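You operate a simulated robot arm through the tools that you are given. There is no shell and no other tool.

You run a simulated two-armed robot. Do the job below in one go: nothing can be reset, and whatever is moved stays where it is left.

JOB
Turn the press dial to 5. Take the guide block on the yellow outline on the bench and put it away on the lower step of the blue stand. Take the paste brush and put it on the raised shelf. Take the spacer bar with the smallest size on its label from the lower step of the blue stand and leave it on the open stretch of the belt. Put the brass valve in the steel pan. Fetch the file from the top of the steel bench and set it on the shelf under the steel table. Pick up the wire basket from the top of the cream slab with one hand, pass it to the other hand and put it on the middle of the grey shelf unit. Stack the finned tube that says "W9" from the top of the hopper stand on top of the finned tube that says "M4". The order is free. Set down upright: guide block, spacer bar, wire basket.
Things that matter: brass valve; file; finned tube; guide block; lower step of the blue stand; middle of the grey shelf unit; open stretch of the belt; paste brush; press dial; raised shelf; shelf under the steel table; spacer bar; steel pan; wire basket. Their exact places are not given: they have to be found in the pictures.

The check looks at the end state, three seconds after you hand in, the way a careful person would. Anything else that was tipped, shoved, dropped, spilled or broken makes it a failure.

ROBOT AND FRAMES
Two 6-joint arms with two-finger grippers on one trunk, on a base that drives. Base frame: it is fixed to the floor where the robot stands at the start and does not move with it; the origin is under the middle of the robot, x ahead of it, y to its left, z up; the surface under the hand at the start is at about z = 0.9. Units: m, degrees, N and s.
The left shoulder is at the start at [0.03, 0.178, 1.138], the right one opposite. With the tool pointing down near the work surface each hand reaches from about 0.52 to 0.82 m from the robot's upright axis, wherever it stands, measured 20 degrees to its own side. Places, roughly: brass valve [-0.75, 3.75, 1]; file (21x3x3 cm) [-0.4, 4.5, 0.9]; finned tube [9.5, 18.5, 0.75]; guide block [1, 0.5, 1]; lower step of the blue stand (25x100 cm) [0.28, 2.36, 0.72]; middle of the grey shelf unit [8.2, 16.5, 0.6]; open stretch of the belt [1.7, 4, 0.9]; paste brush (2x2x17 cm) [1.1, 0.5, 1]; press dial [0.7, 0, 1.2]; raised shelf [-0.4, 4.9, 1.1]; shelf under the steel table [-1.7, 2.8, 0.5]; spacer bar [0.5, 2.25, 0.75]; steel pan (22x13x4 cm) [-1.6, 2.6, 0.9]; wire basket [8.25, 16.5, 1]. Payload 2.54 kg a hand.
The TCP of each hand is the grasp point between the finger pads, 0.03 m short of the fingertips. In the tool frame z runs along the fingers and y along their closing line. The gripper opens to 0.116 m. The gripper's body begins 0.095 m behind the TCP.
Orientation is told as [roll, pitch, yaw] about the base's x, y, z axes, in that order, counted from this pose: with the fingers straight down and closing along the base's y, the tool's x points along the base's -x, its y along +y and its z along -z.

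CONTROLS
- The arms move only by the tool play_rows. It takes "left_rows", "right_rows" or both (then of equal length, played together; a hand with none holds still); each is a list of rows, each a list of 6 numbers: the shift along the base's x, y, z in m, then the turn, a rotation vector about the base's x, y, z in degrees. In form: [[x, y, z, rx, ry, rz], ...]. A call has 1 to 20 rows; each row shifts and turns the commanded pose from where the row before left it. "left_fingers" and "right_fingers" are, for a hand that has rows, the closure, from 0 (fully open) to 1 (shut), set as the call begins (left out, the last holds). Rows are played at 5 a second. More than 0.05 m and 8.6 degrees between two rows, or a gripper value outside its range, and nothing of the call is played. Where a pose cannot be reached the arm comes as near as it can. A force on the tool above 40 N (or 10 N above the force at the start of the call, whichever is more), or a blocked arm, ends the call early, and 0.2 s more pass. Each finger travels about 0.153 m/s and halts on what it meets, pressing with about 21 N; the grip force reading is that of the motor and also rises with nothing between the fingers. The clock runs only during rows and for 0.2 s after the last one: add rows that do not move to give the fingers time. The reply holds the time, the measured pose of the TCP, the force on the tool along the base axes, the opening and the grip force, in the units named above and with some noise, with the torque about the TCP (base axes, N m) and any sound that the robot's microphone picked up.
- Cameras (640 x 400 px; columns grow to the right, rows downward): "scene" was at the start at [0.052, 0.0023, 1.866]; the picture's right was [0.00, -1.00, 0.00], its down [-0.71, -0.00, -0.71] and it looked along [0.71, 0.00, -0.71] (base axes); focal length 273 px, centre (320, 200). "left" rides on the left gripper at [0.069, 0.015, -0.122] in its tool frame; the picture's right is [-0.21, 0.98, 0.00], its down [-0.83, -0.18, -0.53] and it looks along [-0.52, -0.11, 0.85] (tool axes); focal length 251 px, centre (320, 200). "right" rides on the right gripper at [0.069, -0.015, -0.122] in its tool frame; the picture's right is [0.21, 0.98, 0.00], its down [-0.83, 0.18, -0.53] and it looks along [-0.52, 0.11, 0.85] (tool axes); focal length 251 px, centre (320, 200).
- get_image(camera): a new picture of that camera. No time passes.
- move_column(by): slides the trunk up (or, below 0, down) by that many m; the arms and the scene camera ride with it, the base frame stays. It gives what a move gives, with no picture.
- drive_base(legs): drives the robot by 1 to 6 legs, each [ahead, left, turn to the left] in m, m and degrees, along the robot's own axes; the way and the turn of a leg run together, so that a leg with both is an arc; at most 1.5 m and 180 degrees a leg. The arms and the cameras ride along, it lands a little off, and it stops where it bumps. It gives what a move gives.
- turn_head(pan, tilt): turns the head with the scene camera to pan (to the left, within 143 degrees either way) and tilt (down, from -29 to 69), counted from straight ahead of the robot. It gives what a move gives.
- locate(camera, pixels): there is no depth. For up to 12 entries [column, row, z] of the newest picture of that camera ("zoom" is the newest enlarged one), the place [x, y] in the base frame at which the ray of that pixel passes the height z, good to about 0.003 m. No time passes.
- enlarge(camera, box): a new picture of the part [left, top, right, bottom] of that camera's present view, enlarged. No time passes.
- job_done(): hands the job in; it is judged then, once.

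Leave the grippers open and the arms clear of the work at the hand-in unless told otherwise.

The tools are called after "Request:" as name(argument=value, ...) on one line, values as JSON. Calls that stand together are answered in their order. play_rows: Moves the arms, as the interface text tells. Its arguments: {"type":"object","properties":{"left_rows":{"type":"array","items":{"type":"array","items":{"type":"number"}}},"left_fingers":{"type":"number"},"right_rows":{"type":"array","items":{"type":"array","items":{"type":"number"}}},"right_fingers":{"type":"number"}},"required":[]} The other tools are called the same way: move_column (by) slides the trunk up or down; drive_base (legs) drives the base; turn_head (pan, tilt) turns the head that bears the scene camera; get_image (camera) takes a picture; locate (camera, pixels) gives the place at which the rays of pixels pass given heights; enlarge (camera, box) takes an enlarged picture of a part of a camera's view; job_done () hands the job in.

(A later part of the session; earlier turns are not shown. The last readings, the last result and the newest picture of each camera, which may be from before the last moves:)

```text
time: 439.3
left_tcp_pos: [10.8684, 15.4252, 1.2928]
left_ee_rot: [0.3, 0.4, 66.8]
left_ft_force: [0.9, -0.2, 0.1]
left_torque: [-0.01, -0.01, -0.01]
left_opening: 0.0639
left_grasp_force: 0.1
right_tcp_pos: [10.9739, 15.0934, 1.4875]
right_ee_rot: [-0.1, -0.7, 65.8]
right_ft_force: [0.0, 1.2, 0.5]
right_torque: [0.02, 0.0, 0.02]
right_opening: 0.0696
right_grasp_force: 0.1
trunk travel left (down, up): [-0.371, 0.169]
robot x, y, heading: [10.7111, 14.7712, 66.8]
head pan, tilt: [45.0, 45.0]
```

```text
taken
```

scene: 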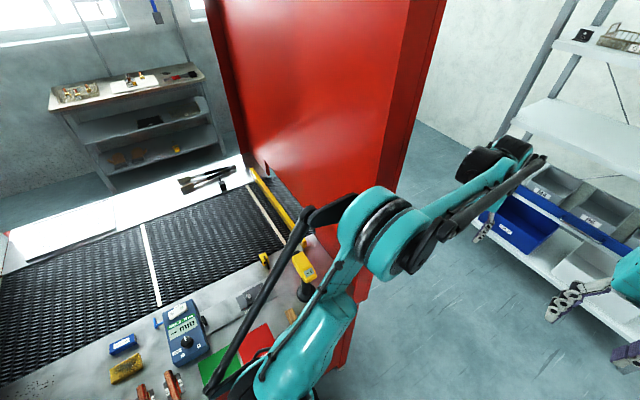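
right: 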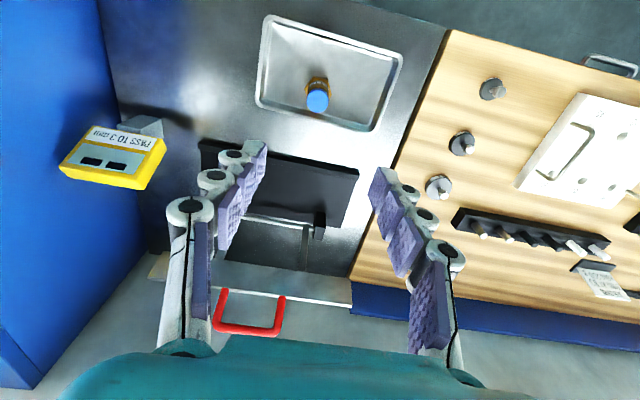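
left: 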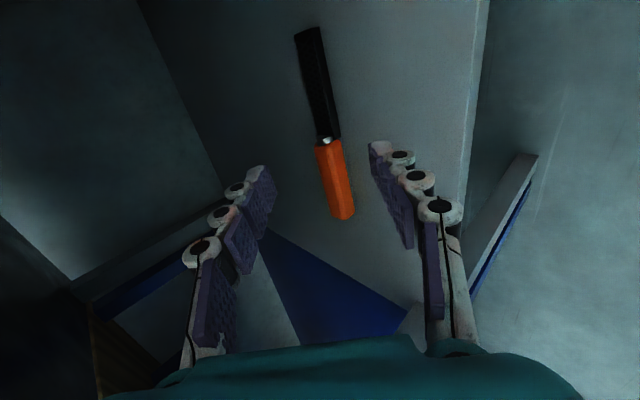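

The left arm hides the shield's foot. I tuck it in and measure the passage between the shield and the back-wall shelves.

Request:
play_rows(left_rows=[[0.018, -0.035, 0.02, 0, 0, 0], [0.018, -0.035, 0.02, 0, 0, 0], [0.018, -0.035, 0.02, 0, 0, 0], [0.018, -0.035, 0.02, 0, 0, 0], [0, 0, 0, 0, 0, 0]])

Request:
turn_head(pan=25, tilt=45)

Request:
get_image(camera="scene")

Request:
get_image(camera="left")

```text
time: 440.5
left_tcp_pos: [10.9391, 15.288, 1.3707]
left_ee_rot: [0.4, 0.5, 67.0]
left_ft_force: [-0.4, -0.2, 0.2]
left_torque: [-0.04, -0.01, 0.0]
left_opening: 0.0637
left_grasp_force: 0.1
right_tcp_pos: [10.9728, 15.0953, 1.4866]
right_ee_rot: [-0.1, -0.6, 65.8]
right_ft_force: [-0.6, -0.4, 1.1]
right_torque: [-0.03, 0.0, 0.01]
right_opening: 0.0697
right_grasp_force: 0.1
trunk travel left (down, up): [-0.371, 0.169]
robot x, y, heading: [10.7065, 14.7698, 66.5]
head pan, tilt: [45.0, 45.0]
```

```text
time: 441.4
left_tcp_pos: [10.9397, 15.2856, 1.3738]
left_ee_rot: [0.4, 0.4, 66.8]
left_ft_force: [-0.8, 0.3, 0.2]
left_torque: [0.05, 0.03, -0.01]
left_opening: 0.0637
left_grasp_force: 0.1
right_tcp_pos: [10.9738, 15.093, 1.4865]
right_ee_rot: [-0.1, -0.6, 65.8]
right_ft_force: [0.6, -0.8, 0.5]
right_torque: [0.01, 0.0, -0.01]
right_opening: 0.0696
right_grasp_force: 0.1
trunk travel left (down, up): [-0.371, 0.169]
robot x, y, heading: [10.7064, 14.7737, 66.6]
head pan, tilt: [25.0, 45.0]
```

```text
taken
```

scene: 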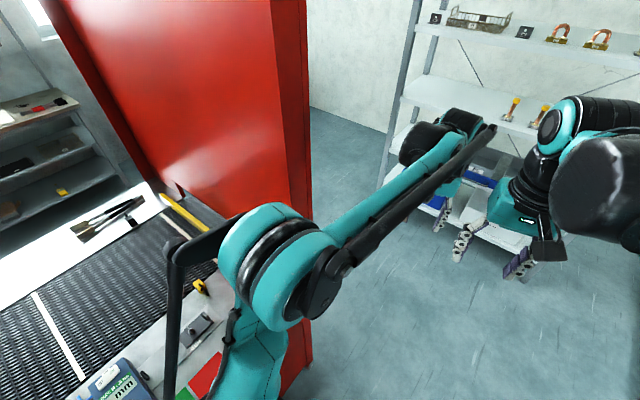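

```text
taken
```

left: 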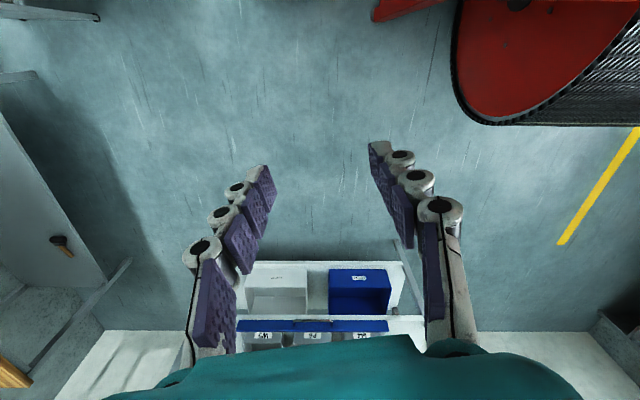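

The left camera shows the end drum (top right) and the shelves (bottom). I measure the passage between them.

Request:
locate(camera="left", pixels=[[480, 118, 0.5], [560, 125, 0.5], [640, 122, 0.5], [640, 122, 0.9], [560, 125, 0.9], [400, 262, 0.3], [245, 262, 0.3], [400, 318, 1.0], [560, 245, 0.0], [640, 130, 0.0], [600, 330, 0.0], [398, 240, 0.0]])

Request:
locate(camera="scene", pixels=[[312, 330, 0.0], [310, 370, 0.0], [385, 150, 0.0], [390, 130, 0.0], [310, 105, 0.0]])

```text
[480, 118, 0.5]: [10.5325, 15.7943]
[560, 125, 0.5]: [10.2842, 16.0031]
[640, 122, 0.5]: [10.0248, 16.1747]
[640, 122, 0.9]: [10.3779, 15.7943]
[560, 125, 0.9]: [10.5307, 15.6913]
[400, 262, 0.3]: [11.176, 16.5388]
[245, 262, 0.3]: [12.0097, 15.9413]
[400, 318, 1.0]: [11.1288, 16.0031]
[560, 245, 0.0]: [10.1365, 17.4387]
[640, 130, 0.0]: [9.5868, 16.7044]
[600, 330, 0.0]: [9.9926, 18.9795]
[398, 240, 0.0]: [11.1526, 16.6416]
```

```text
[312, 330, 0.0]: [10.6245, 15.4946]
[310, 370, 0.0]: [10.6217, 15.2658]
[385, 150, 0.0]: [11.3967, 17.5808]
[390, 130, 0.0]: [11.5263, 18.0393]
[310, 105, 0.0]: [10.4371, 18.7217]
```

There's about 1 m between the drum (t≈18.98) and the shelf front (t≈19.95), so it's passable. I plan to turn right here and back through the passage. I check the right side for obstacles first.

Request:
turn_head(pan=-60, tilt=35)

Request:
get_image(camera="scene")

Request:
locate(camera="scene", pixels=[[320, 250, 0.9], [200, 250, 0.9], [450, 300, 0.9]])

```text
time: 442.9
left_tcp_pos: [10.9407, 15.2863, 1.373]
left_ee_rot: [0.3, 0.4, 66.9]
left_ft_force: [0.1, 0.3, 0.0]
left_torque: [0.01, 0.03, -0.01]
left_opening: 0.0637
left_grasp_force: 0.2
right_tcp_pos: [10.974, 15.0922, 1.4871]
right_ee_rot: [-0.2, -0.7, 65.8]
right_ft_force: [0.2, 0.9, 0.2]
right_torque: [-0.01, 0.02, 0.02]
right_opening: 0.0697
right_grasp_force: 0.0
trunk travel left (down, up): [-0.371, 0.169]
robot x, y, heading: [10.7096, 14.7708, 66.6]
head pan, tilt: [-60.0, 35.0]
```

```text
taken
```

scene: 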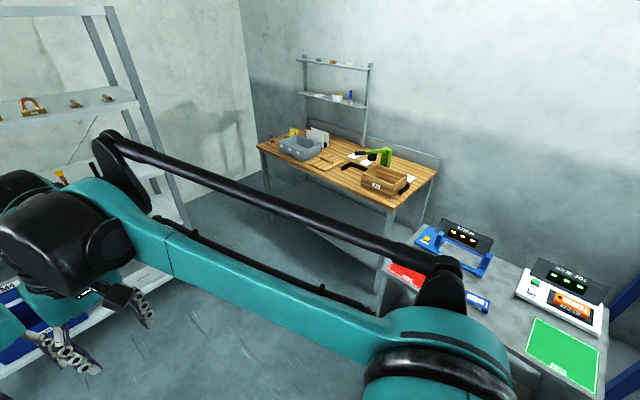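

```text
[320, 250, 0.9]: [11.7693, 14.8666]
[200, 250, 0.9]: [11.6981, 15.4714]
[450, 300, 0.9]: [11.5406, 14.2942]
```

There's enough room on the right. I turn right to face -36°, then slide left (along the hall) to the passage.

Request:
drive_base(legs=[[0, 0, -102.6]])

Request:
turn_head(pan=120, tilt=45)

Request:
get_image(camera="scene")

```text
time: 447.6
left_tcp_pos: [11.1639, 14.4371, 1.3737]
left_ee_rot: [0.2, 0.4, -35.3]
left_ft_force: [0.7, -0.4, 0.4]
left_torque: [0.0, 0.03, 0.0]
left_opening: 0.0637
left_grasp_force: 0.0
right_tcp_pos: [10.9675, 14.446, 1.4872]
right_ee_rot: [-0.1, -0.7, -36.3]
right_ft_force: [0.7, 0.2, 0.2]
right_torque: [0.0, 0.0, -0.02]
right_opening: 0.0694
right_grasp_force: 0.1
trunk travel left (down, up): [-0.371, 0.169]
robot x, y, heading: [10.7096, 14.7702, -35.6]
head pan, tilt: [-60.0, 35.0]
```

```text
time: 450.3
left_tcp_pos: [11.1634, 14.4371, 1.3735]
left_ee_rot: [0.3, 0.4, -35.2]
left_ft_force: [-0.4, 0.0, 1.0]
left_torque: [0.04, 0.0, -0.02]
left_opening: 0.0638
left_grasp_force: 0.1
right_tcp_pos: [10.969, 14.4471, 1.4879]
right_ee_rot: [-0.1, -0.7, -36.5]
right_ft_force: [0.3, 0.5, -0.4]
right_torque: [0.01, -0.01, -0.01]
right_opening: 0.0697
right_grasp_force: 0.1
trunk travel left (down, up): [-0.371, 0.169]
robot x, y, heading: [10.7107, 14.7714, -35.5]
head pan, tilt: [120.0, 45.0]
```

```text
taken
```

scene: 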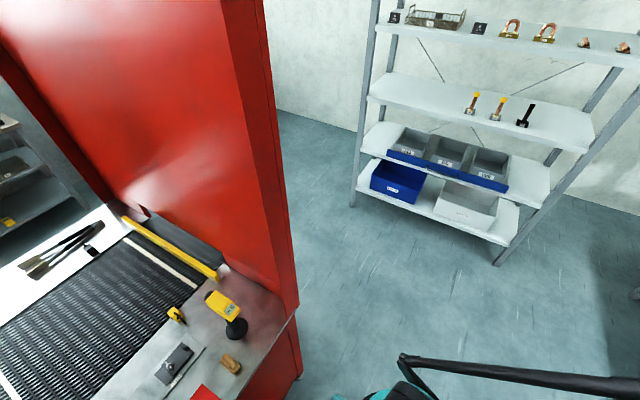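

Request:
locate(camera="scene", pixels=[[352, 204, 0.0], [497, 262, 0.0], [300, 372, 0.0], [298, 300, 0.3], [278, 110, 0.0], [390, 115, 0.0]])

```text
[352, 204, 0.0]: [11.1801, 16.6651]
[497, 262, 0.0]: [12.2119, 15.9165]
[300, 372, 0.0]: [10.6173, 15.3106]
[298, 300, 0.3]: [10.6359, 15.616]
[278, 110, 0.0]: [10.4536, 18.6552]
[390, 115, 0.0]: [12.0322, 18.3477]
```

The gap is about 1.08 m wide (t 18.98–20.06). I slide left 1.22 m to its middle.

Request:
drive_base(legs=[[0, 1.22, -0.5]])

Request:
turn_head(pan=60, tilt=50)

Request:
get_image(camera="scene")

Request:
turn_head(pan=142, tilt=45)

Request:
get_image(camera="scene")

Request:
turn_head(pan=-142, tilt=45)

Request:
get_image(camera="scene")

```text
time: 456.4
left_tcp_pos: [11.8602, 15.4185, 1.3739]
left_ee_rot: [0.2, 0.5, -35.0]
left_ft_force: [0.2, -0.2, -0.4]
left_torque: [0.02, -0.02, 0.04]
left_opening: 0.0638
left_grasp_force: 0.1
right_tcp_pos: [11.6654, 15.4272, 1.4869]
right_ee_rot: [0.0, -0.7, -35.8]
right_ft_force: [0.7, 0.1, -0.1]
right_torque: [-0.02, 0.02, 0.0]
right_opening: 0.0695
right_grasp_force: 0.1
trunk travel left (down, up): [-0.371, 0.169]
robot x, y, heading: [11.4047, 15.7508, -35.2]
head pan, tilt: [120.0, 45.0]
```

```text
time: 457.7
left_tcp_pos: [11.8606, 15.42, 1.3729]
left_ee_rot: [0.3, 0.4, -34.9]
left_ft_force: [0.3, -0.1, 0.0]
left_torque: [0.0, 0.01, -0.02]
left_opening: 0.0637
left_grasp_force: 0.1
right_tcp_pos: [11.6649, 15.4273, 1.4874]
right_ee_rot: [-0.1, -0.7, -35.9]
right_ft_force: [-0.2, 0.6, -0.1]
right_torque: [-0.02, 0.01, 0.01]
right_opening: 0.0696
right_grasp_force: 0.0
trunk travel left (down, up): [-0.371, 0.169]
robot x, y, heading: [11.4048, 15.7497, -34.9]
head pan, tilt: [60.0, 50.0]
```

```text
taken
```

scene: 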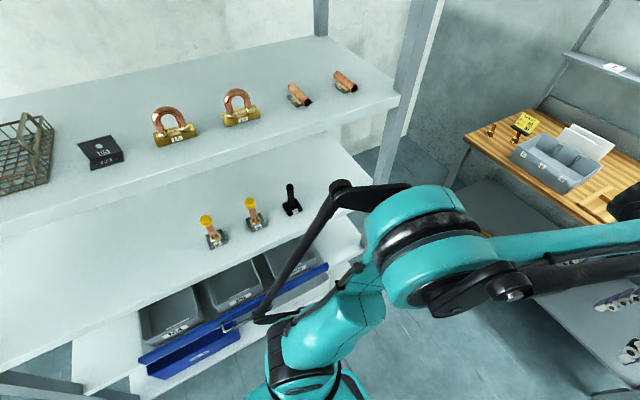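

```text
time: 459.3
left_tcp_pos: [11.8622, 15.4185, 1.3722]
left_ee_rot: [0.3, 0.4, -34.9]
left_ft_force: [0.1, 0.2, -0.3]
left_torque: [-0.04, -0.02, -0.03]
left_opening: 0.0641
left_grasp_force: 0.1
right_tcp_pos: [11.666, 15.4259, 1.4872]
right_ee_rot: [-0.1, -0.7, -35.9]
right_ft_force: [-0.7, -0.2, -0.8]
right_torque: [0.0, -0.01, 0.0]
right_opening: 0.0698
right_grasp_force: 0.2
trunk travel left (down, up): [-0.371, 0.169]
robot x, y, heading: [11.4059, 15.749, -35.0]
head pan, tilt: [142.0, 45.0]
```

```text
taken
```

scene: 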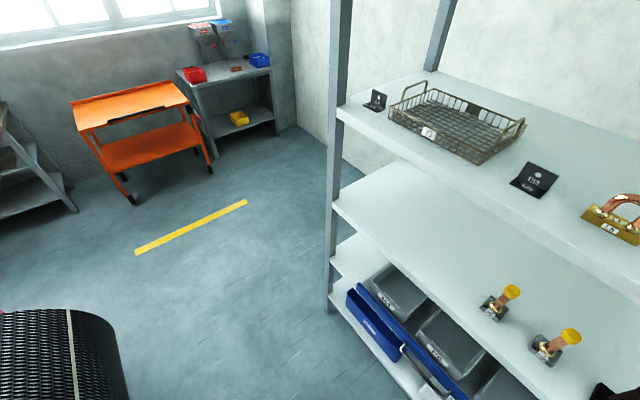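

```text
time: 463.2
left_tcp_pos: [11.8618, 15.4191, 1.3727]
left_ee_rot: [0.2, 0.4, -34.8]
left_ft_force: [-0.2, 0.0, -0.1]
left_torque: [-0.01, -0.01, -0.03]
left_opening: 0.0637
left_grasp_force: 0.0
right_tcp_pos: [11.6658, 15.4252, 1.4866]
right_ee_rot: [0.0, -0.7, -35.9]
right_ft_force: [0.0, -0.4, -0.3]
right_torque: [0.05, 0.02, -0.02]
right_opening: 0.0696
right_grasp_force: 0.0
trunk travel left (down, up): [-0.371, 0.169]
robot x, y, heading: [11.4014, 15.7473, -35.2]
head pan, tilt: [-142.0, 45.0]
```

```text
taken
```

scene: 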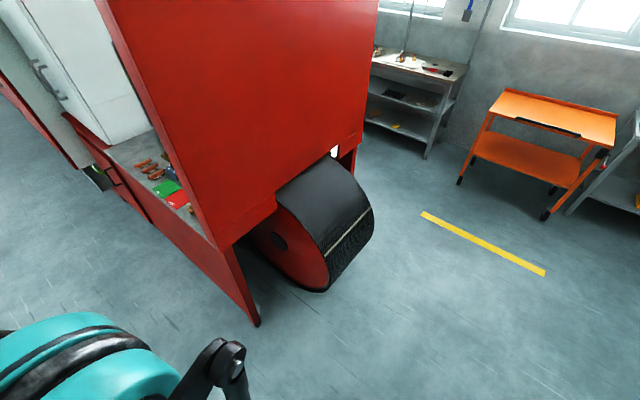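

Behind me the floor is open: orange cart, shelf unit to one side, hopper stand in the corner. I back 1.75 m through the gap.

Request:
drive_base(legs=[[-1.0, 0, -0.5], [-0.75, 0, 0]])

Request:
turn_head(pan=142, tilt=40)

Request:
get_image(camera="scene")

Request:
turn_head(pan=-120, tilt=40)

Request:
get_image(camera="scene")

```text
time: 472.0
left_tcp_pos: [10.4336, 16.4362, 1.3716]
left_ee_rot: [0.2, 0.4, -35.9]
left_ft_force: [-0.5, 0.2, 0.4]
left_torque: [-0.01, 0.0, -0.02]
left_opening: 0.0638
left_grasp_force: 0.0
right_tcp_pos: [10.2381, 16.4461, 1.4864]
right_ee_rot: [-0.1, -0.8, -36.8]
right_ft_force: [-0.3, -0.1, 0.5]
right_torque: [-0.01, -0.04, 0.01]
right_opening: 0.0697
right_grasp_force: 0.0
trunk travel left (down, up): [-0.371, 0.169]
robot x, y, heading: [9.9842, 16.7742, -36.1]
head pan, tilt: [-142.0, 45.0]
```

```text
time: 475.9
left_tcp_pos: [10.4328, 16.4353, 1.3725]
left_ee_rot: [0.3, 0.3, -35.9]
left_ft_force: [-0.5, -0.1, -0.7]
left_torque: [0.01, 0.02, 0.0]
left_opening: 0.0637
left_grasp_force: 0.0
right_tcp_pos: [10.2396, 16.4475, 1.4864]
right_ee_rot: [-0.1, -0.7, -36.9]
right_ft_force: [-0.9, -0.8, -0.5]
right_torque: [-0.03, 0.0, 0.01]
right_opening: 0.0694
right_grasp_force: 0.0
trunk travel left (down, up): [-0.371, 0.169]
robot x, y, heading: [9.9847, 16.7721, -36.3]
head pan, tilt: [142.0, 40.0]
```

```text
taken
```

scene: 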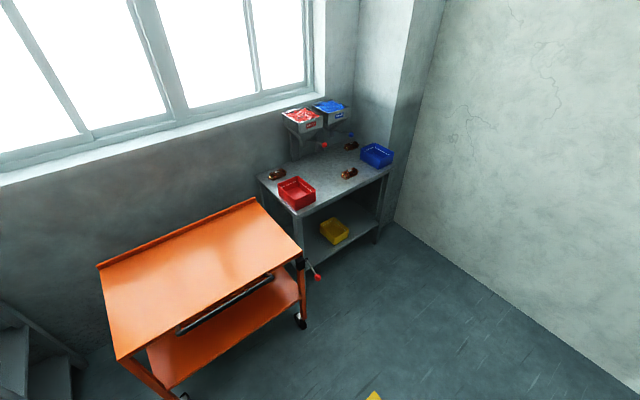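

```text
time: 479.6
left_tcp_pos: [10.433, 16.4366, 1.373]
left_ee_rot: [0.2, 0.5, -35.9]
left_ft_force: [0.4, 1.1, -0.1]
left_torque: [0.03, 0.0, -0.02]
left_opening: 0.0639
left_grasp_force: 0.0
right_tcp_pos: [10.2391, 16.4463, 1.4875]
right_ee_rot: [-0.1, -0.7, -37.0]
right_ft_force: [0.4, 0.1, -0.5]
right_torque: [0.0, -0.01, -0.01]
right_opening: 0.0697
right_grasp_force: 0.0
trunk travel left (down, up): [-0.371, 0.169]
robot x, y, heading: [9.9826, 16.7784, -36.0]
head pan, tilt: [-120.0, 40.0]
```

```text
taken
```

scene: 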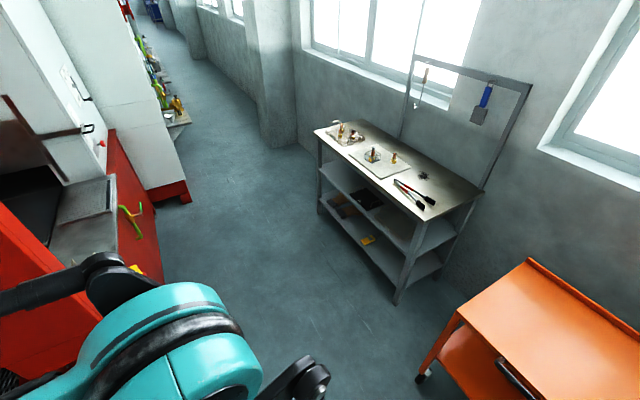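

I zoom on the shelf unit's top and then on the hopper stand.

Request:
enlarge(camera="scene", box=[300, 100, 480, 260])

Request:
turn_head(pan=142, tilt=40)

Request:
enlarge(camera="scene", box=[240, 80, 410, 240])

```text
2.50 times, centred on (390, 180) of scene
```

zoom: 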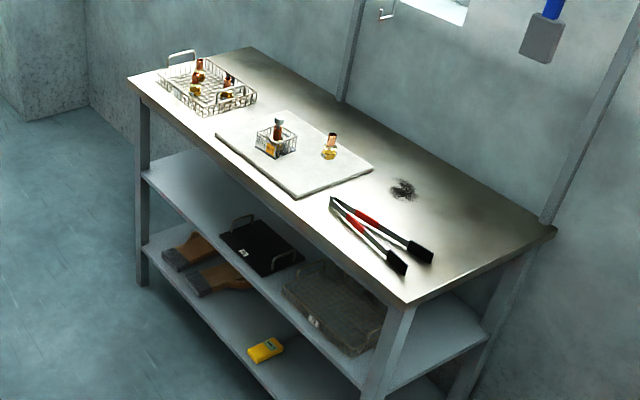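

```text
time: 483.2
left_tcp_pos: [10.434, 16.4358, 1.3745]
left_ee_rot: [0.3, 0.3, -35.9]
left_ft_force: [0.0, 0.1, 0.0]
left_torque: [0.0, -0.02, 0.01]
left_opening: 0.0639
left_grasp_force: 0.1
right_tcp_pos: [10.238, 16.4478, 1.4874]
right_ee_rot: [-0.1, -0.6, -36.9]
right_ft_force: [0.0, -0.5, 0.2]
right_torque: [0.0, 0.04, 0.02]
right_opening: 0.0698
right_grasp_force: 0.1
trunk travel left (down, up): [-0.371, 0.169]
robot x, y, heading: [9.9808, 16.7741, -36.1]
head pan, tilt: [142.0, 40.0]
```

```text
2.50 times, centred on (325, 160) of scene
```

zoom: 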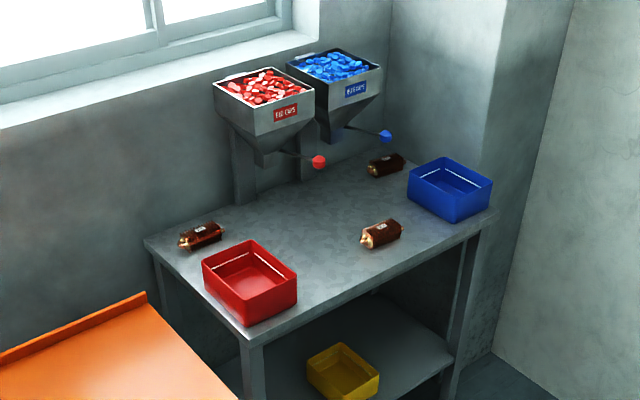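

The wire basket is the small one on the cream slab, holding a fitting, so it must stay level. The finned tubes lie on the hopper stand. I shift left 0.25 m for clearance and turn 180° to face the window side.

Request:
drive_base(legs=[[0, 0.25, 0], [0, 0, 180]])

Request:
turn_head(pan=0, tilt=35)

Request:
get_image(camera="scene")

Request:
turn_head(pan=50, tilt=40)

Request:
get_image(camera="scene")

```text
time: 492.6
left_tcp_pos: [9.6497, 17.2742, 1.3736]
left_ee_rot: [0.3, 0.4, 148.8]
left_ft_force: [0.2, 0.1, 0.5]
left_torque: [-0.02, -0.02, 0.0]
left_opening: 0.0642
left_grasp_force: 0.0
right_tcp_pos: [9.847, 17.2788, 1.4873]
right_ee_rot: [0.0, -0.7, 147.8]
right_ft_force: [-0.5, -0.1, -0.7]
right_torque: [-0.01, 0.0, -0.02]
right_opening: 0.0695
right_grasp_force: 0.1
trunk travel left (down, up): [-0.371, 0.169]
robot x, y, heading: [10.129, 16.976, 148.6]
head pan, tilt: [142.0, 40.0]
```

```text
time: 494.8
left_tcp_pos: [9.6516, 17.2746, 1.3732]
left_ee_rot: [0.3, 0.4, 148.7]
left_ft_force: [0.4, 0.4, -0.5]
left_torque: [0.0, -0.01, 0.02]
left_opening: 0.0638
left_grasp_force: 0.1
right_tcp_pos: [9.8473, 17.2791, 1.4868]
right_ee_rot: [-0.2, -0.7, 147.7]
right_ft_force: [-0.6, 0.1, 0.0]
right_torque: [-0.01, -0.01, 0.01]
right_opening: 0.0694
right_grasp_force: 0.2
trunk travel left (down, up): [-0.371, 0.169]
robot x, y, heading: [10.1302, 16.9738, 148.4]
head pan, tilt: [0.0, 35.0]
```

```text
taken
```

scene: 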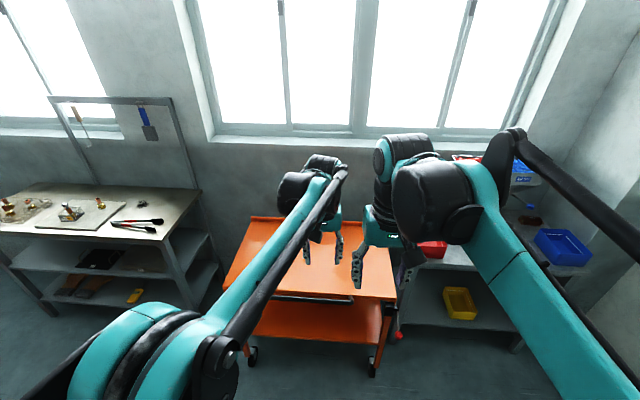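

```text
time: 496.0
left_tcp_pos: [9.6513, 17.2744, 1.3733]
left_ee_rot: [0.2, 0.4, 148.8]
left_ft_force: [-0.3, -0.7, 0.8]
left_torque: [-0.01, 0.0, 0.0]
left_opening: 0.0639
left_grasp_force: 0.2
right_tcp_pos: [9.847, 17.2792, 1.4859]
right_ee_rot: [0.0, -0.7, 147.8]
right_ft_force: [-0.7, 0.2, 0.3]
right_torque: [0.0, 0.02, -0.02]
right_opening: 0.0696
right_grasp_force: 0.1
trunk travel left (down, up): [-0.371, 0.169]
robot x, y, heading: [10.1299, 16.9784, 148.3]
head pan, tilt: [50.0, 40.0]
```

```text
taken
```

scene: 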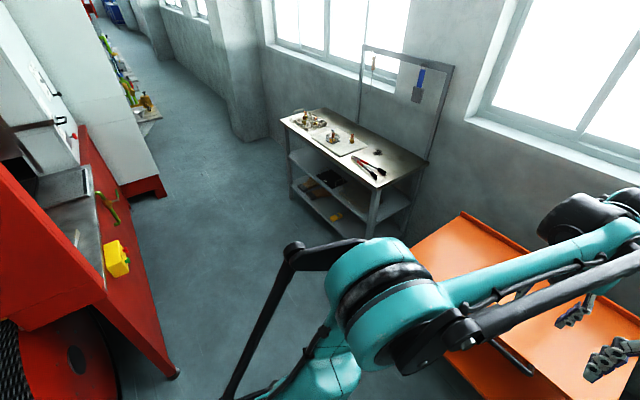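

Request:
locate(camera="scene", pixels=[[283, 121, 0.9], [378, 188, 0.9], [425, 158, 0.9], [322, 110, 0.9], [292, 205, 0.0], [380, 248, 0.0], [332, 141, 0.95], [177, 378, 0.0], [145, 310, 0.0], [168, 190, 0.0], [453, 372, 0.0]])

Request:
enlarge(camera="scene", box=[270, 90, 450, 250])

```text
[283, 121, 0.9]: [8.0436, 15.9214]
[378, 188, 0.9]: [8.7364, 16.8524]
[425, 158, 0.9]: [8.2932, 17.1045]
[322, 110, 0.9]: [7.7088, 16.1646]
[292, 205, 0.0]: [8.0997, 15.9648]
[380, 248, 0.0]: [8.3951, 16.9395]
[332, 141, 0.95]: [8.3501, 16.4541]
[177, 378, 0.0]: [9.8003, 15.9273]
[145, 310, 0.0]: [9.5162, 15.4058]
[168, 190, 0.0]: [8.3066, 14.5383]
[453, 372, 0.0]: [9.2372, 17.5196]
```

```text
2.50 times, centred on (360, 170) of scene
```

zoom: 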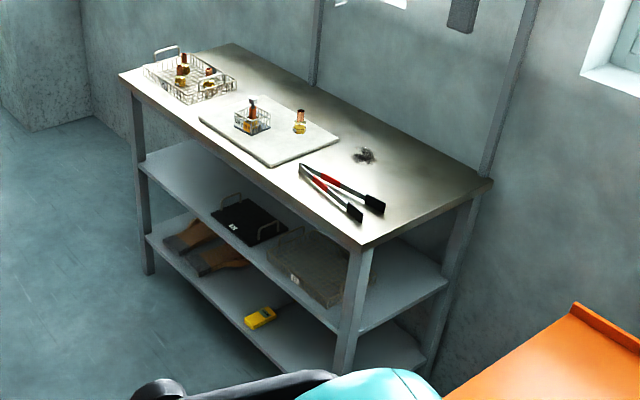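

Unit top front edge is at n=-2.85, t from 17.61 to 18.77, and the corridor here is 1.45 m wide. I square up and slide left 1.69 m, slightly forward, to face the unit.

Request:
drive_base(legs=[[0, 0, -4.3], [0.08, 0.85, 0], [0.08, 0.84, 0]])

Request:
turn_head(pan=0, tilt=45)

Request:
get_image(camera="scene")

Request:
enlarge(camera="scene", box=[220, 180, 440, 340])

```text
time: 505.1
left_tcp_pos: [8.5509, 16.056, 1.3722]
left_ee_rot: [0.4, 0.4, 143.3]
left_ft_force: [-0.2, 0.8, 0.8]
left_torque: [0.03, -0.02, 0.02]
left_opening: 0.0635
left_grasp_force: 0.0
right_tcp_pos: [8.7462, 16.0429, 1.4869]
right_ee_rot: [-0.1, -0.8, 142.4]
right_ft_force: [0.3, 0.3, 0.2]
right_torque: [0.03, 0.02, -0.04]
right_opening: 0.0696
right_grasp_force: 0.1
trunk travel left (down, up): [-0.371, 0.169]
robot x, y, heading: [8.9941, 15.7136, 143.2]
head pan, tilt: [50.0, 40.0]
```

```text
time: 506.2
left_tcp_pos: [8.5503, 16.0559, 1.3721]
left_ee_rot: [0.3, 0.4, 143.4]
left_ft_force: [-0.6, 0.9, 0.2]
left_torque: [-0.02, 0.02, 0.01]
left_opening: 0.0641
left_grasp_force: 0.1
right_tcp_pos: [8.7447, 16.0431, 1.4879]
right_ee_rot: [-0.1, -0.8, 142.5]
right_ft_force: [0.5, -0.3, 0.0]
right_torque: [0.01, 0.01, 0.0]
right_opening: 0.0694
right_grasp_force: 0.1
trunk travel left (down, up): [-0.371, 0.169]
robot x, y, heading: [8.9948, 15.7138, 143.1]
head pan, tilt: [0.0, 45.0]
```

```text
taken
```

scene: 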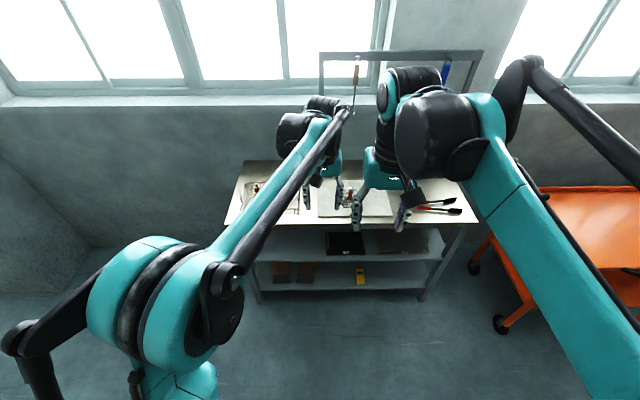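

```text
2.50 times, centred on (330, 260) of scene
```

zoom: 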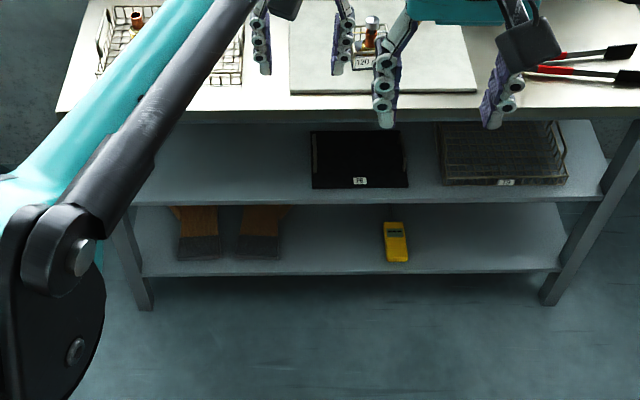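

The left half of the middle shelf is free. I spread the hands to see the basket on the slab.

Request:
play_rows(left_rows=[[-0.029, -0.04, 0, 0, 0, 0], [-0.029, -0.04, 0, 0, 0, 0], [-0.029, -0.04, 0, 0, 0, 0], [-0.029, -0.04, 0, 0, 0, 0], [0, 0, 0, 0, 0, 0]], right_rows=[[0.028, 0.039, -0.03, 0, 0, 0], [0.028, 0.039, -0.03, 0, 0, 0], [0.028, 0.039, -0.03, 0, 0, 0], [0.028, 0.039, -0.02, 0, 0, 0], [0, 0, 0, 0, 0, 0]])

Request:
get_image(camera="scene")

Request:
enlarge(camera="scene", box=[300, 150, 420, 240])

Request:
get_image(camera="right")

Request:
get_image(camera="left")

```text
refused: row 1 steps farther than a row can; nothing moved
```

```text
taken
```

scene: 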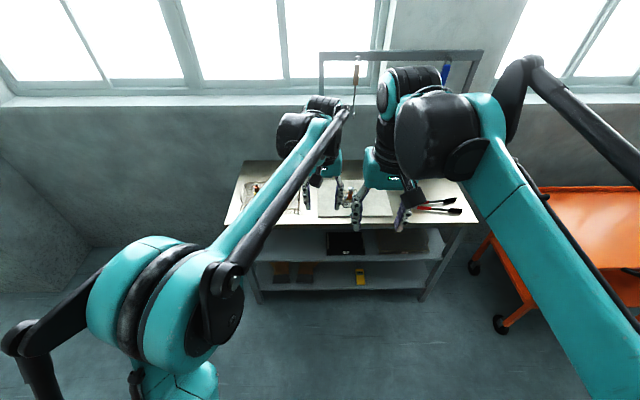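

```text
4.44 times, centred on (360, 195) of scene
```

zoom: 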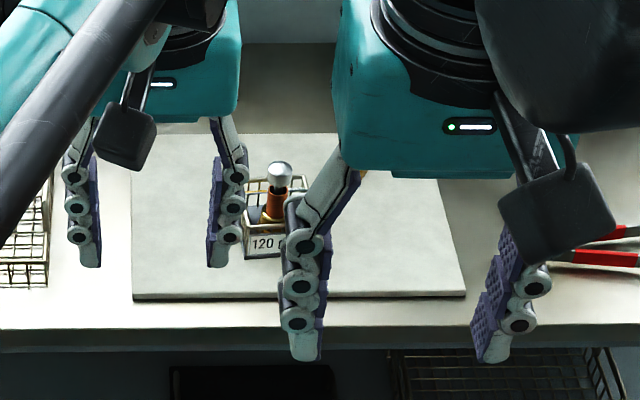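

```text
taken
```

right: 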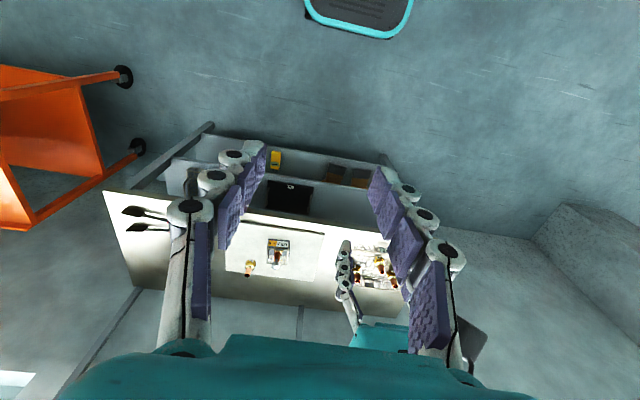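

```text
taken
```

left: 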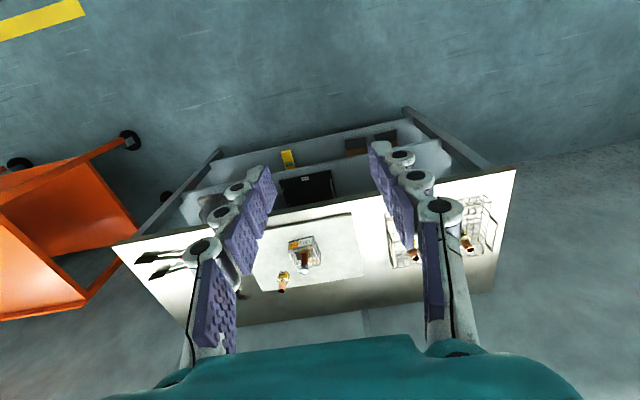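

Request:
play_rows(left_rows=[[-0.028, -0.038, 0, 0, 0, 0], [-0.028, -0.038, 0, 0, 0, 0], [-0.028, -0.038, 0, 0, 0, 0], [-0.028, -0.038, 0, 0, 0, 0], [0, 0, 0, 0, 0, 0]], right_rows=[[0.022, 0.03, -0.02, 0, 0, 0], [0.022, 0.03, -0.02, 0, 0, 0], [0.022, 0.03, -0.02, 0, 0, 0], [0.022, 0.03, -0.02, 0, 0, 0], [0, 0, 0, 0, 0, 0]])

Request:
drive_base(legs=[[0.17, 0, 1.0]])

Request:
get_image(camera="scene")

Request:
enlarge(camera="scene", box=[300, 190, 420, 280])

Request:
get_image(camera="right")

Request:
get_image(camera="left")

```text
time: 507.4
left_tcp_pos: [8.4398, 15.9038, 1.3737]
left_ee_rot: [0.2, 0.4, 143.4]
left_ft_force: [0.9, 1.0, -0.1]
left_torque: [-0.02, 0.03, -0.02]
left_opening: 0.0639
left_grasp_force: 0.0
right_tcp_pos: [8.8324, 16.1622, 1.4066]
right_ee_rot: [0.0, -0.8, 142.4]
right_ft_force: [0.2, -0.5, 0.6]
right_torque: [-0.01, -0.01, -0.01]
right_opening: 0.0693
right_grasp_force: 0.1
trunk travel left (down, up): [-0.371, 0.169]
robot x, y, heading: [8.9987, 15.71, 142.9]
head pan, tilt: [0.0, 45.0]
```

```text
time: 508.9
left_tcp_pos: [8.3006, 15.9956, 1.375]
left_ee_rot: [0.3, 0.4, 144.3]
left_ft_force: [-0.6, 0.5, 0.0]
left_torque: [0.0, 0.01, -0.01]
left_opening: 0.0638
left_grasp_force: 0.0
right_tcp_pos: [8.6894, 16.261, 1.4061]
right_ee_rot: [0.0, -0.8, 143.4]
right_ft_force: [0.0, 0.0, -0.5]
right_torque: [0.02, 0.01, 0.0]
right_opening: 0.0697
right_grasp_force: 0.0
trunk travel left (down, up): [-0.371, 0.169]
robot x, y, heading: [8.8572, 15.8125, 144.0]
head pan, tilt: [0.0, 45.0]
```

```text
taken
```

scene: 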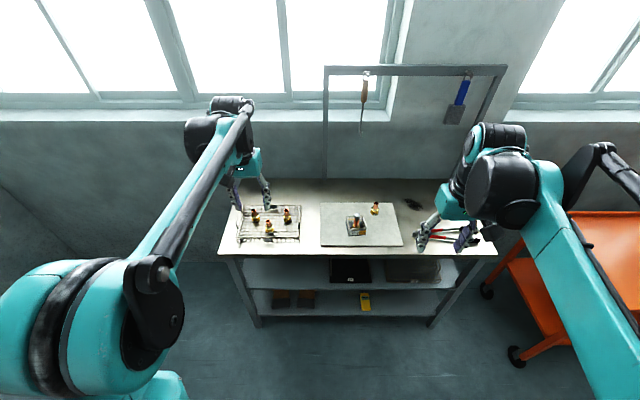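

```text
4.44 times, centred on (360, 235) of scene
```

zoom: 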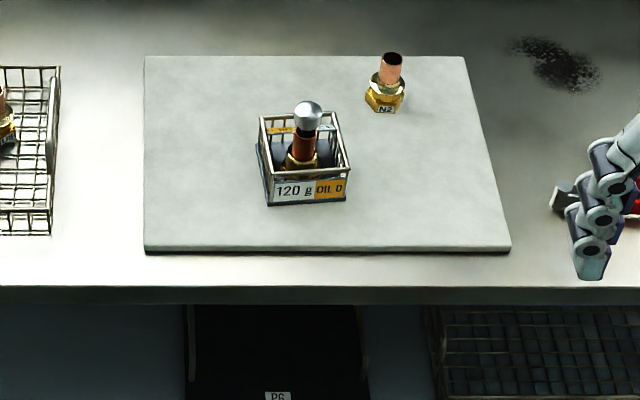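

```text
taken
```

right: 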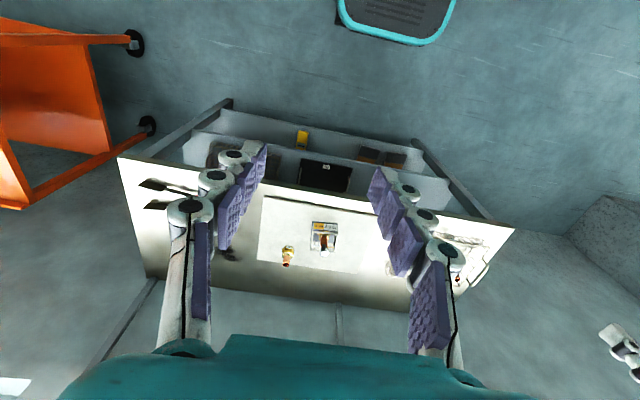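

```text
taken
```

left: 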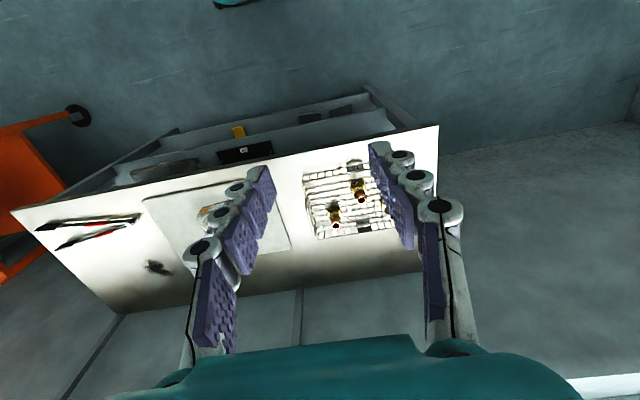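

The basket (label "120 g OIL 0") is about 7–8 cm square, with a fitting standing up inside. I triangulate it.

Request:
enlarge(camera="right", box=[270, 200, 370, 280])

Request:
locate(camera="scene", pixels=[[348.7, 236.6, 0.9], [348.7, 236.6, 0.92], [366.1, 235, 0.92], [346.7, 216.3, 0.95], [364.5, 215.6, 0.95], [347.8, 231.2, 0.95], [366.8, 228.6, 0.95], [357.3, 216.5, 1.0], [357.3, 216.5, 0.98], [320.5, 248, 0.91], [402.5, 247.5, 0.91]])

Request:
locate(camera="right", pixels=[[313, 223, 0.92], [337, 226, 0.92], [313, 223, 0.95], [337, 226, 0.95], [309, 248, 0.95], [335, 250, 0.95], [264, 197, 0.91], [368, 215, 0.91]])

```text
5.00 times, centred on (320, 240) of right
```

zoom: 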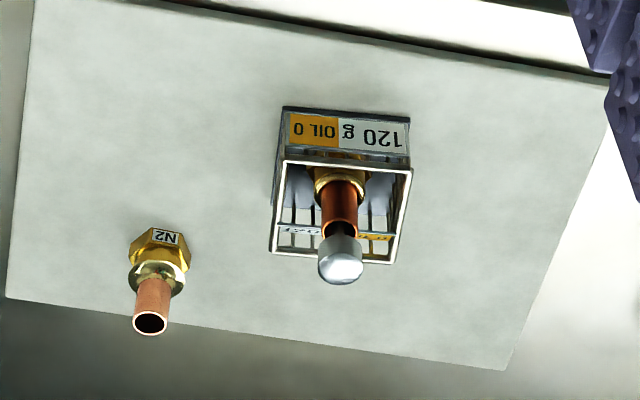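

```text
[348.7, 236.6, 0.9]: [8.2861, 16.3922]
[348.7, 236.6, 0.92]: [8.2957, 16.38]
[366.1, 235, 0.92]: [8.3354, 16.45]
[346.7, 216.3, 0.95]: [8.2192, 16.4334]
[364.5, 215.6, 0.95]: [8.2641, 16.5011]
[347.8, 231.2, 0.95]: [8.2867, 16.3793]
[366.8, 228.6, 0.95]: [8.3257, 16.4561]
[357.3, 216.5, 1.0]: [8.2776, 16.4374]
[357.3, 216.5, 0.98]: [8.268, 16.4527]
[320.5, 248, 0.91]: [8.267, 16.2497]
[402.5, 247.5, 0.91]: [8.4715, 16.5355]
```

```text
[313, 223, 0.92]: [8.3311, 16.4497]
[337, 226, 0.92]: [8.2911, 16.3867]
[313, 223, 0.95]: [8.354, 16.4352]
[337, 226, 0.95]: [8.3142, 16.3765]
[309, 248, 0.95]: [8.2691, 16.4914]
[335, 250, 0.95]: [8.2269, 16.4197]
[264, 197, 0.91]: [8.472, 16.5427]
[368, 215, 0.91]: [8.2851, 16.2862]
```

Basket: base at z≈0.92, centre (8.274,16.4425), 8 cm square, rim 0.955, turned to about 59°. I drive 0.2 m closer, then turn the right hand 84° so it can grip the front and back walls.

Request:
drive_base(legs=[[0.2, 0, 0]])

Request:
play_rows(right_rows=[[0, 0, 0, 0, 0, -8.4], [0, 0, 0, 0, 0, -8.4], [0, 0, 0, 0, 0, -8.4], [0, 0, 0, 0, 0, -8.4], [0, 0, 0, 0, 0, -8.4], [0, 0, 0, 0, 0, -8.4], [0, 0, 0, 0, 0, -8.4], [0, 0, 0, 0, 0, -8.4], [0, 0, 0, 0, 0, -8.4], [0, 0, 0, 0, 0, -8.4], [0, 0, 0, 0, 0, 0]], right_fingers=0)

Request:
get_image(camera="scene")

Request:
enlarge(camera="scene", box=[310, 220, 430, 310])

Request:
get_image(camera="right")

```text
time: 510.5
left_tcp_pos: [8.1393, 16.114, 1.3737]
left_ee_rot: [0.3, 0.3, 144.3]
left_ft_force: [-0.2, 0.3, 0.1]
left_torque: [0.01, 0.0, -0.01]
left_opening: 0.0638
left_grasp_force: 0.1
right_tcp_pos: [8.5276, 16.3782, 1.406]
right_ee_rot: [-0.1, -0.7, 143.3]
right_ft_force: [-0.9, 0.7, -0.6]
right_torque: [-0.02, -0.03, 0.04]
right_opening: 0.0696
right_grasp_force: 0.1
trunk travel left (down, up): [-0.371, 0.169]
robot x, y, heading: [8.6961, 15.9272, 144.1]
head pan, tilt: [0.0, 45.0]
```

```text
time: 512.9
left_tcp_pos: [8.1395, 16.1129, 1.3749]
left_ee_rot: [0.3, 0.5, 144.3]
left_ft_force: [0.1, 0.9, -0.5]
left_torque: [0.02, 0.02, 0.0]
left_opening: 0.0639
left_grasp_force: 0.1
right_tcp_pos: [8.5269, 16.3783, 1.4068]
right_ee_rot: [0.0, -0.7, 59.1]
right_ft_force: [0.5, -0.6, 0.6]
right_torque: [0.0, 0.0, -0.03]
right_opening: 0.1161
right_grasp_force: 0.1
trunk travel left (down, up): [-0.371, 0.169]
robot x, y, heading: [8.7015, 15.9264, 143.9]
head pan, tilt: [0.0, 45.0]
```

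```text
taken
```

scene: 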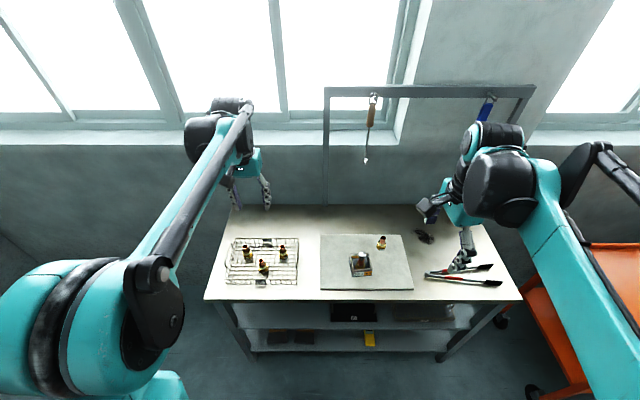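

```text
4.44 times, centred on (370, 265) of scene
```

zoom: 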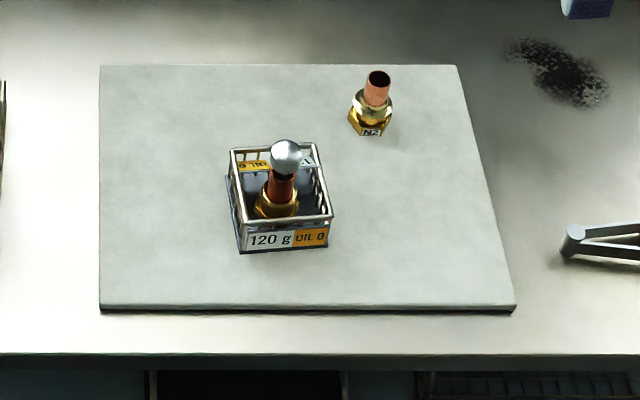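

```text
taken
```

right: 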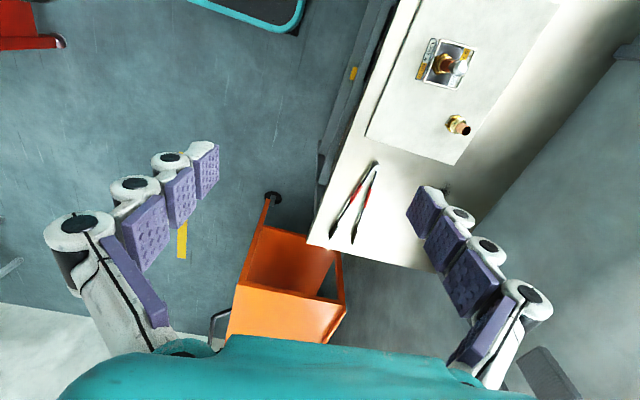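

Request:
locate(camera="zoom", pixels=[[233, 150, 0.96], [315, 143, 0.96], [332, 217, 0.96], [243, 227, 0.96], [243, 252, 0.92], [328, 246, 0.92], [286, 155, 1.0]])

Request:
locate(camera="right", pixels=[[429, 38, 0.96], [475, 47, 0.96], [462, 90, 0.96], [416, 78, 0.96]])

Request:
enlarge(camera="right", box=[390, 20, 510, 110])

```text
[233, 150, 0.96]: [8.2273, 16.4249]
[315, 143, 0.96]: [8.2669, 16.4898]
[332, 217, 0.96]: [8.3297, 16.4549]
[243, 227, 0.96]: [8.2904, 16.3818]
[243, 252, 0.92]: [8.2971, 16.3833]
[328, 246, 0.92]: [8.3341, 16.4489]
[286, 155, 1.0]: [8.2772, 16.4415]
```

```text
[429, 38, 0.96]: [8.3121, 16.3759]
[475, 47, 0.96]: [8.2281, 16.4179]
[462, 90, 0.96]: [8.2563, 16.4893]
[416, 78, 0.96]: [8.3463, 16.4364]
```

```text
4.44 times, centred on (450, 65) of right
```

zoom: 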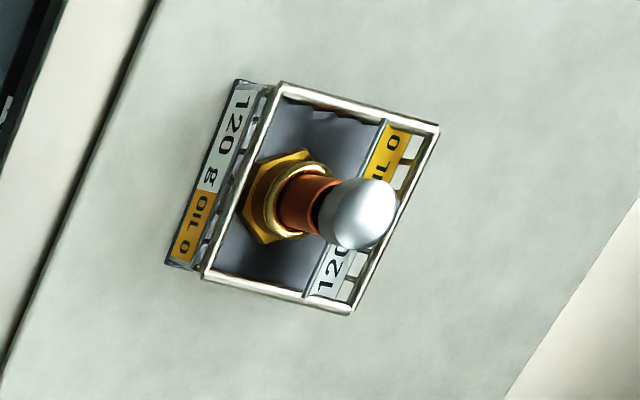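

Basket rim centre (8.278,16.439), rim at z≈0.96. I move the right hand above it and down to z = 1.12, then check.

Request:
play_rows(right_rows=[[-0.0415, 0.0102, 0, 0, 0, 0], [-0.0415, 0.0102, 0, 0, 0, 0], [-0.0415, 0.0102, 0, 0, 0, 0], [-0.0415, 0.0102, 0, 0, 0, 0], [-0.0415, 0.0102, 0, 0, 0, 0], [-0.0415, 0.0102, 0, 0, 0, 0], [0, 0, -0.045, 0, 0, 0], [0, 0, -0.045, 0, 0, 0], [0, 0, -0.045, 0, 0, 0], [0, 0, -0.045, 0, 0, 0], [0, 0, -0.045, 0, 0, 0], [0, 0, -0.045, 0, 0, 0], [0, 0, -0.017, 0, 0, 0], [0, 0, 0, 0, 0, 0]])

Request:
get_image(camera="right")

Request:
enlarge(camera="scene", box=[310, 200, 430, 310])

```text
time: 515.9
left_tcp_pos: [8.1386, 16.1138, 1.3727]
left_ee_rot: [0.3, 0.4, 144.2]
left_ft_force: [-1.1, 0.5, 0.1]
left_torque: [-0.03, 0.05, 0.01]
left_opening: 0.0637
left_grasp_force: 0.0
right_tcp_pos: [8.2771, 16.4392, 1.1191]
right_ee_rot: [0.0, -0.7, 59.2]
right_ft_force: [0.5, 0.0, -0.1]
right_torque: [-0.04, 0.01, -0.02]
right_opening: 0.116
right_grasp_force: 0.1
trunk travel left (down, up): [-0.371, 0.169]
robot x, y, heading: [8.6991, 15.9289, 143.9]
head pan, tilt: [0.0, 45.0]
```

```text
taken
```

right: 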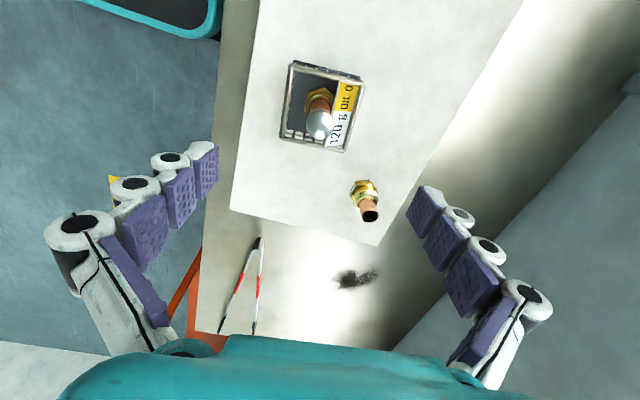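

```text
3.64 times, centred on (370, 255) of scene
```

zoom: 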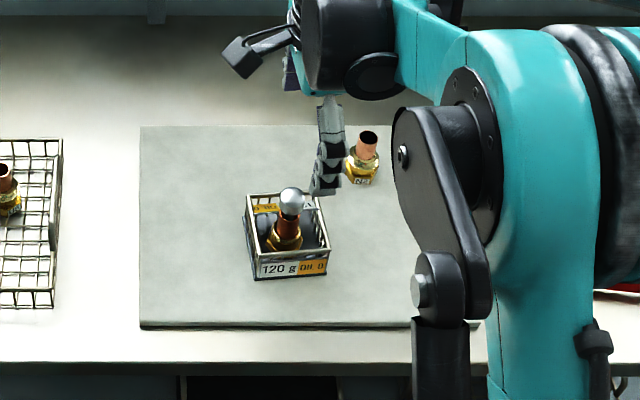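

The hand camera suggests a 1.5 cm shift along the walls. I apply half of it, descend to 1.03, and re-check.

Request:
play_rows(right_rows=[[-0.004, -0.009, -0.03, 0, 0, 0], [0, 0, -0.03, 0, 0, 0], [0, 0, -0.025, 0, 0, 0], [0, 0, 0, 0, 0, 0]])

Request:
get_image(camera="right")

Request:
enlarge(camera="scene", box=[310, 200, 430, 310])

```text
time: 516.9
left_tcp_pos: [8.1388, 16.1134, 1.3739]
left_ee_rot: [0.3, 0.3, 144.3]
left_ft_force: [0.4, -0.5, 0.1]
left_torque: [0.05, 0.01, 0.02]
left_opening: 0.0637
left_grasp_force: 0.0
right_tcp_pos: [8.2758, 16.4308, 1.0353]
right_ee_rot: [-0.1, -0.7, 59.2]
right_ft_force: [0.5, 0.5, -0.9]
right_torque: [0.0, 0.02, -0.02]
right_opening: 0.1156
right_grasp_force: 0.2
trunk travel left (down, up): [-0.371, 0.169]
robot x, y, heading: [8.7015, 15.9302, 144.3]
head pan, tilt: [0.0, 45.0]
```

```text
taken
```

right: 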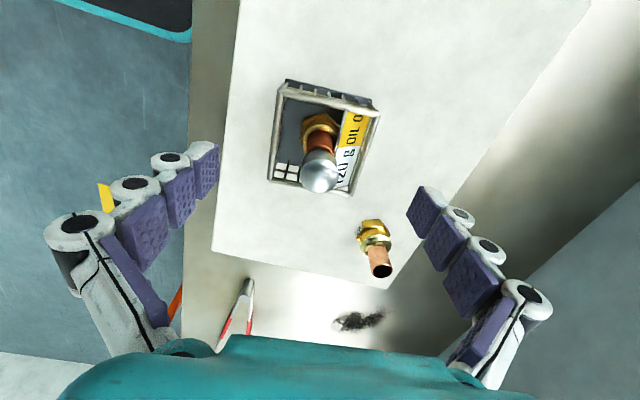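

```text
3.64 times, centred on (370, 255) of scene
```

zoom: 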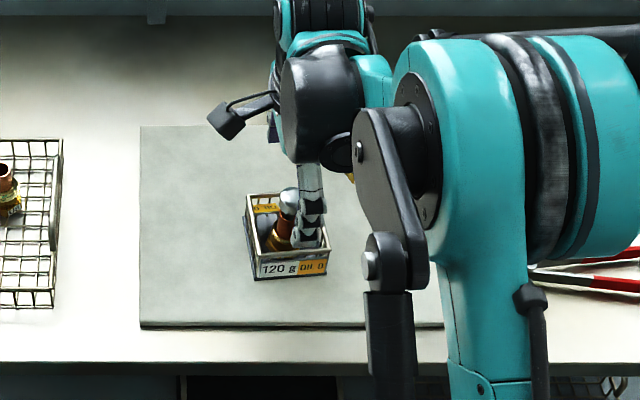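

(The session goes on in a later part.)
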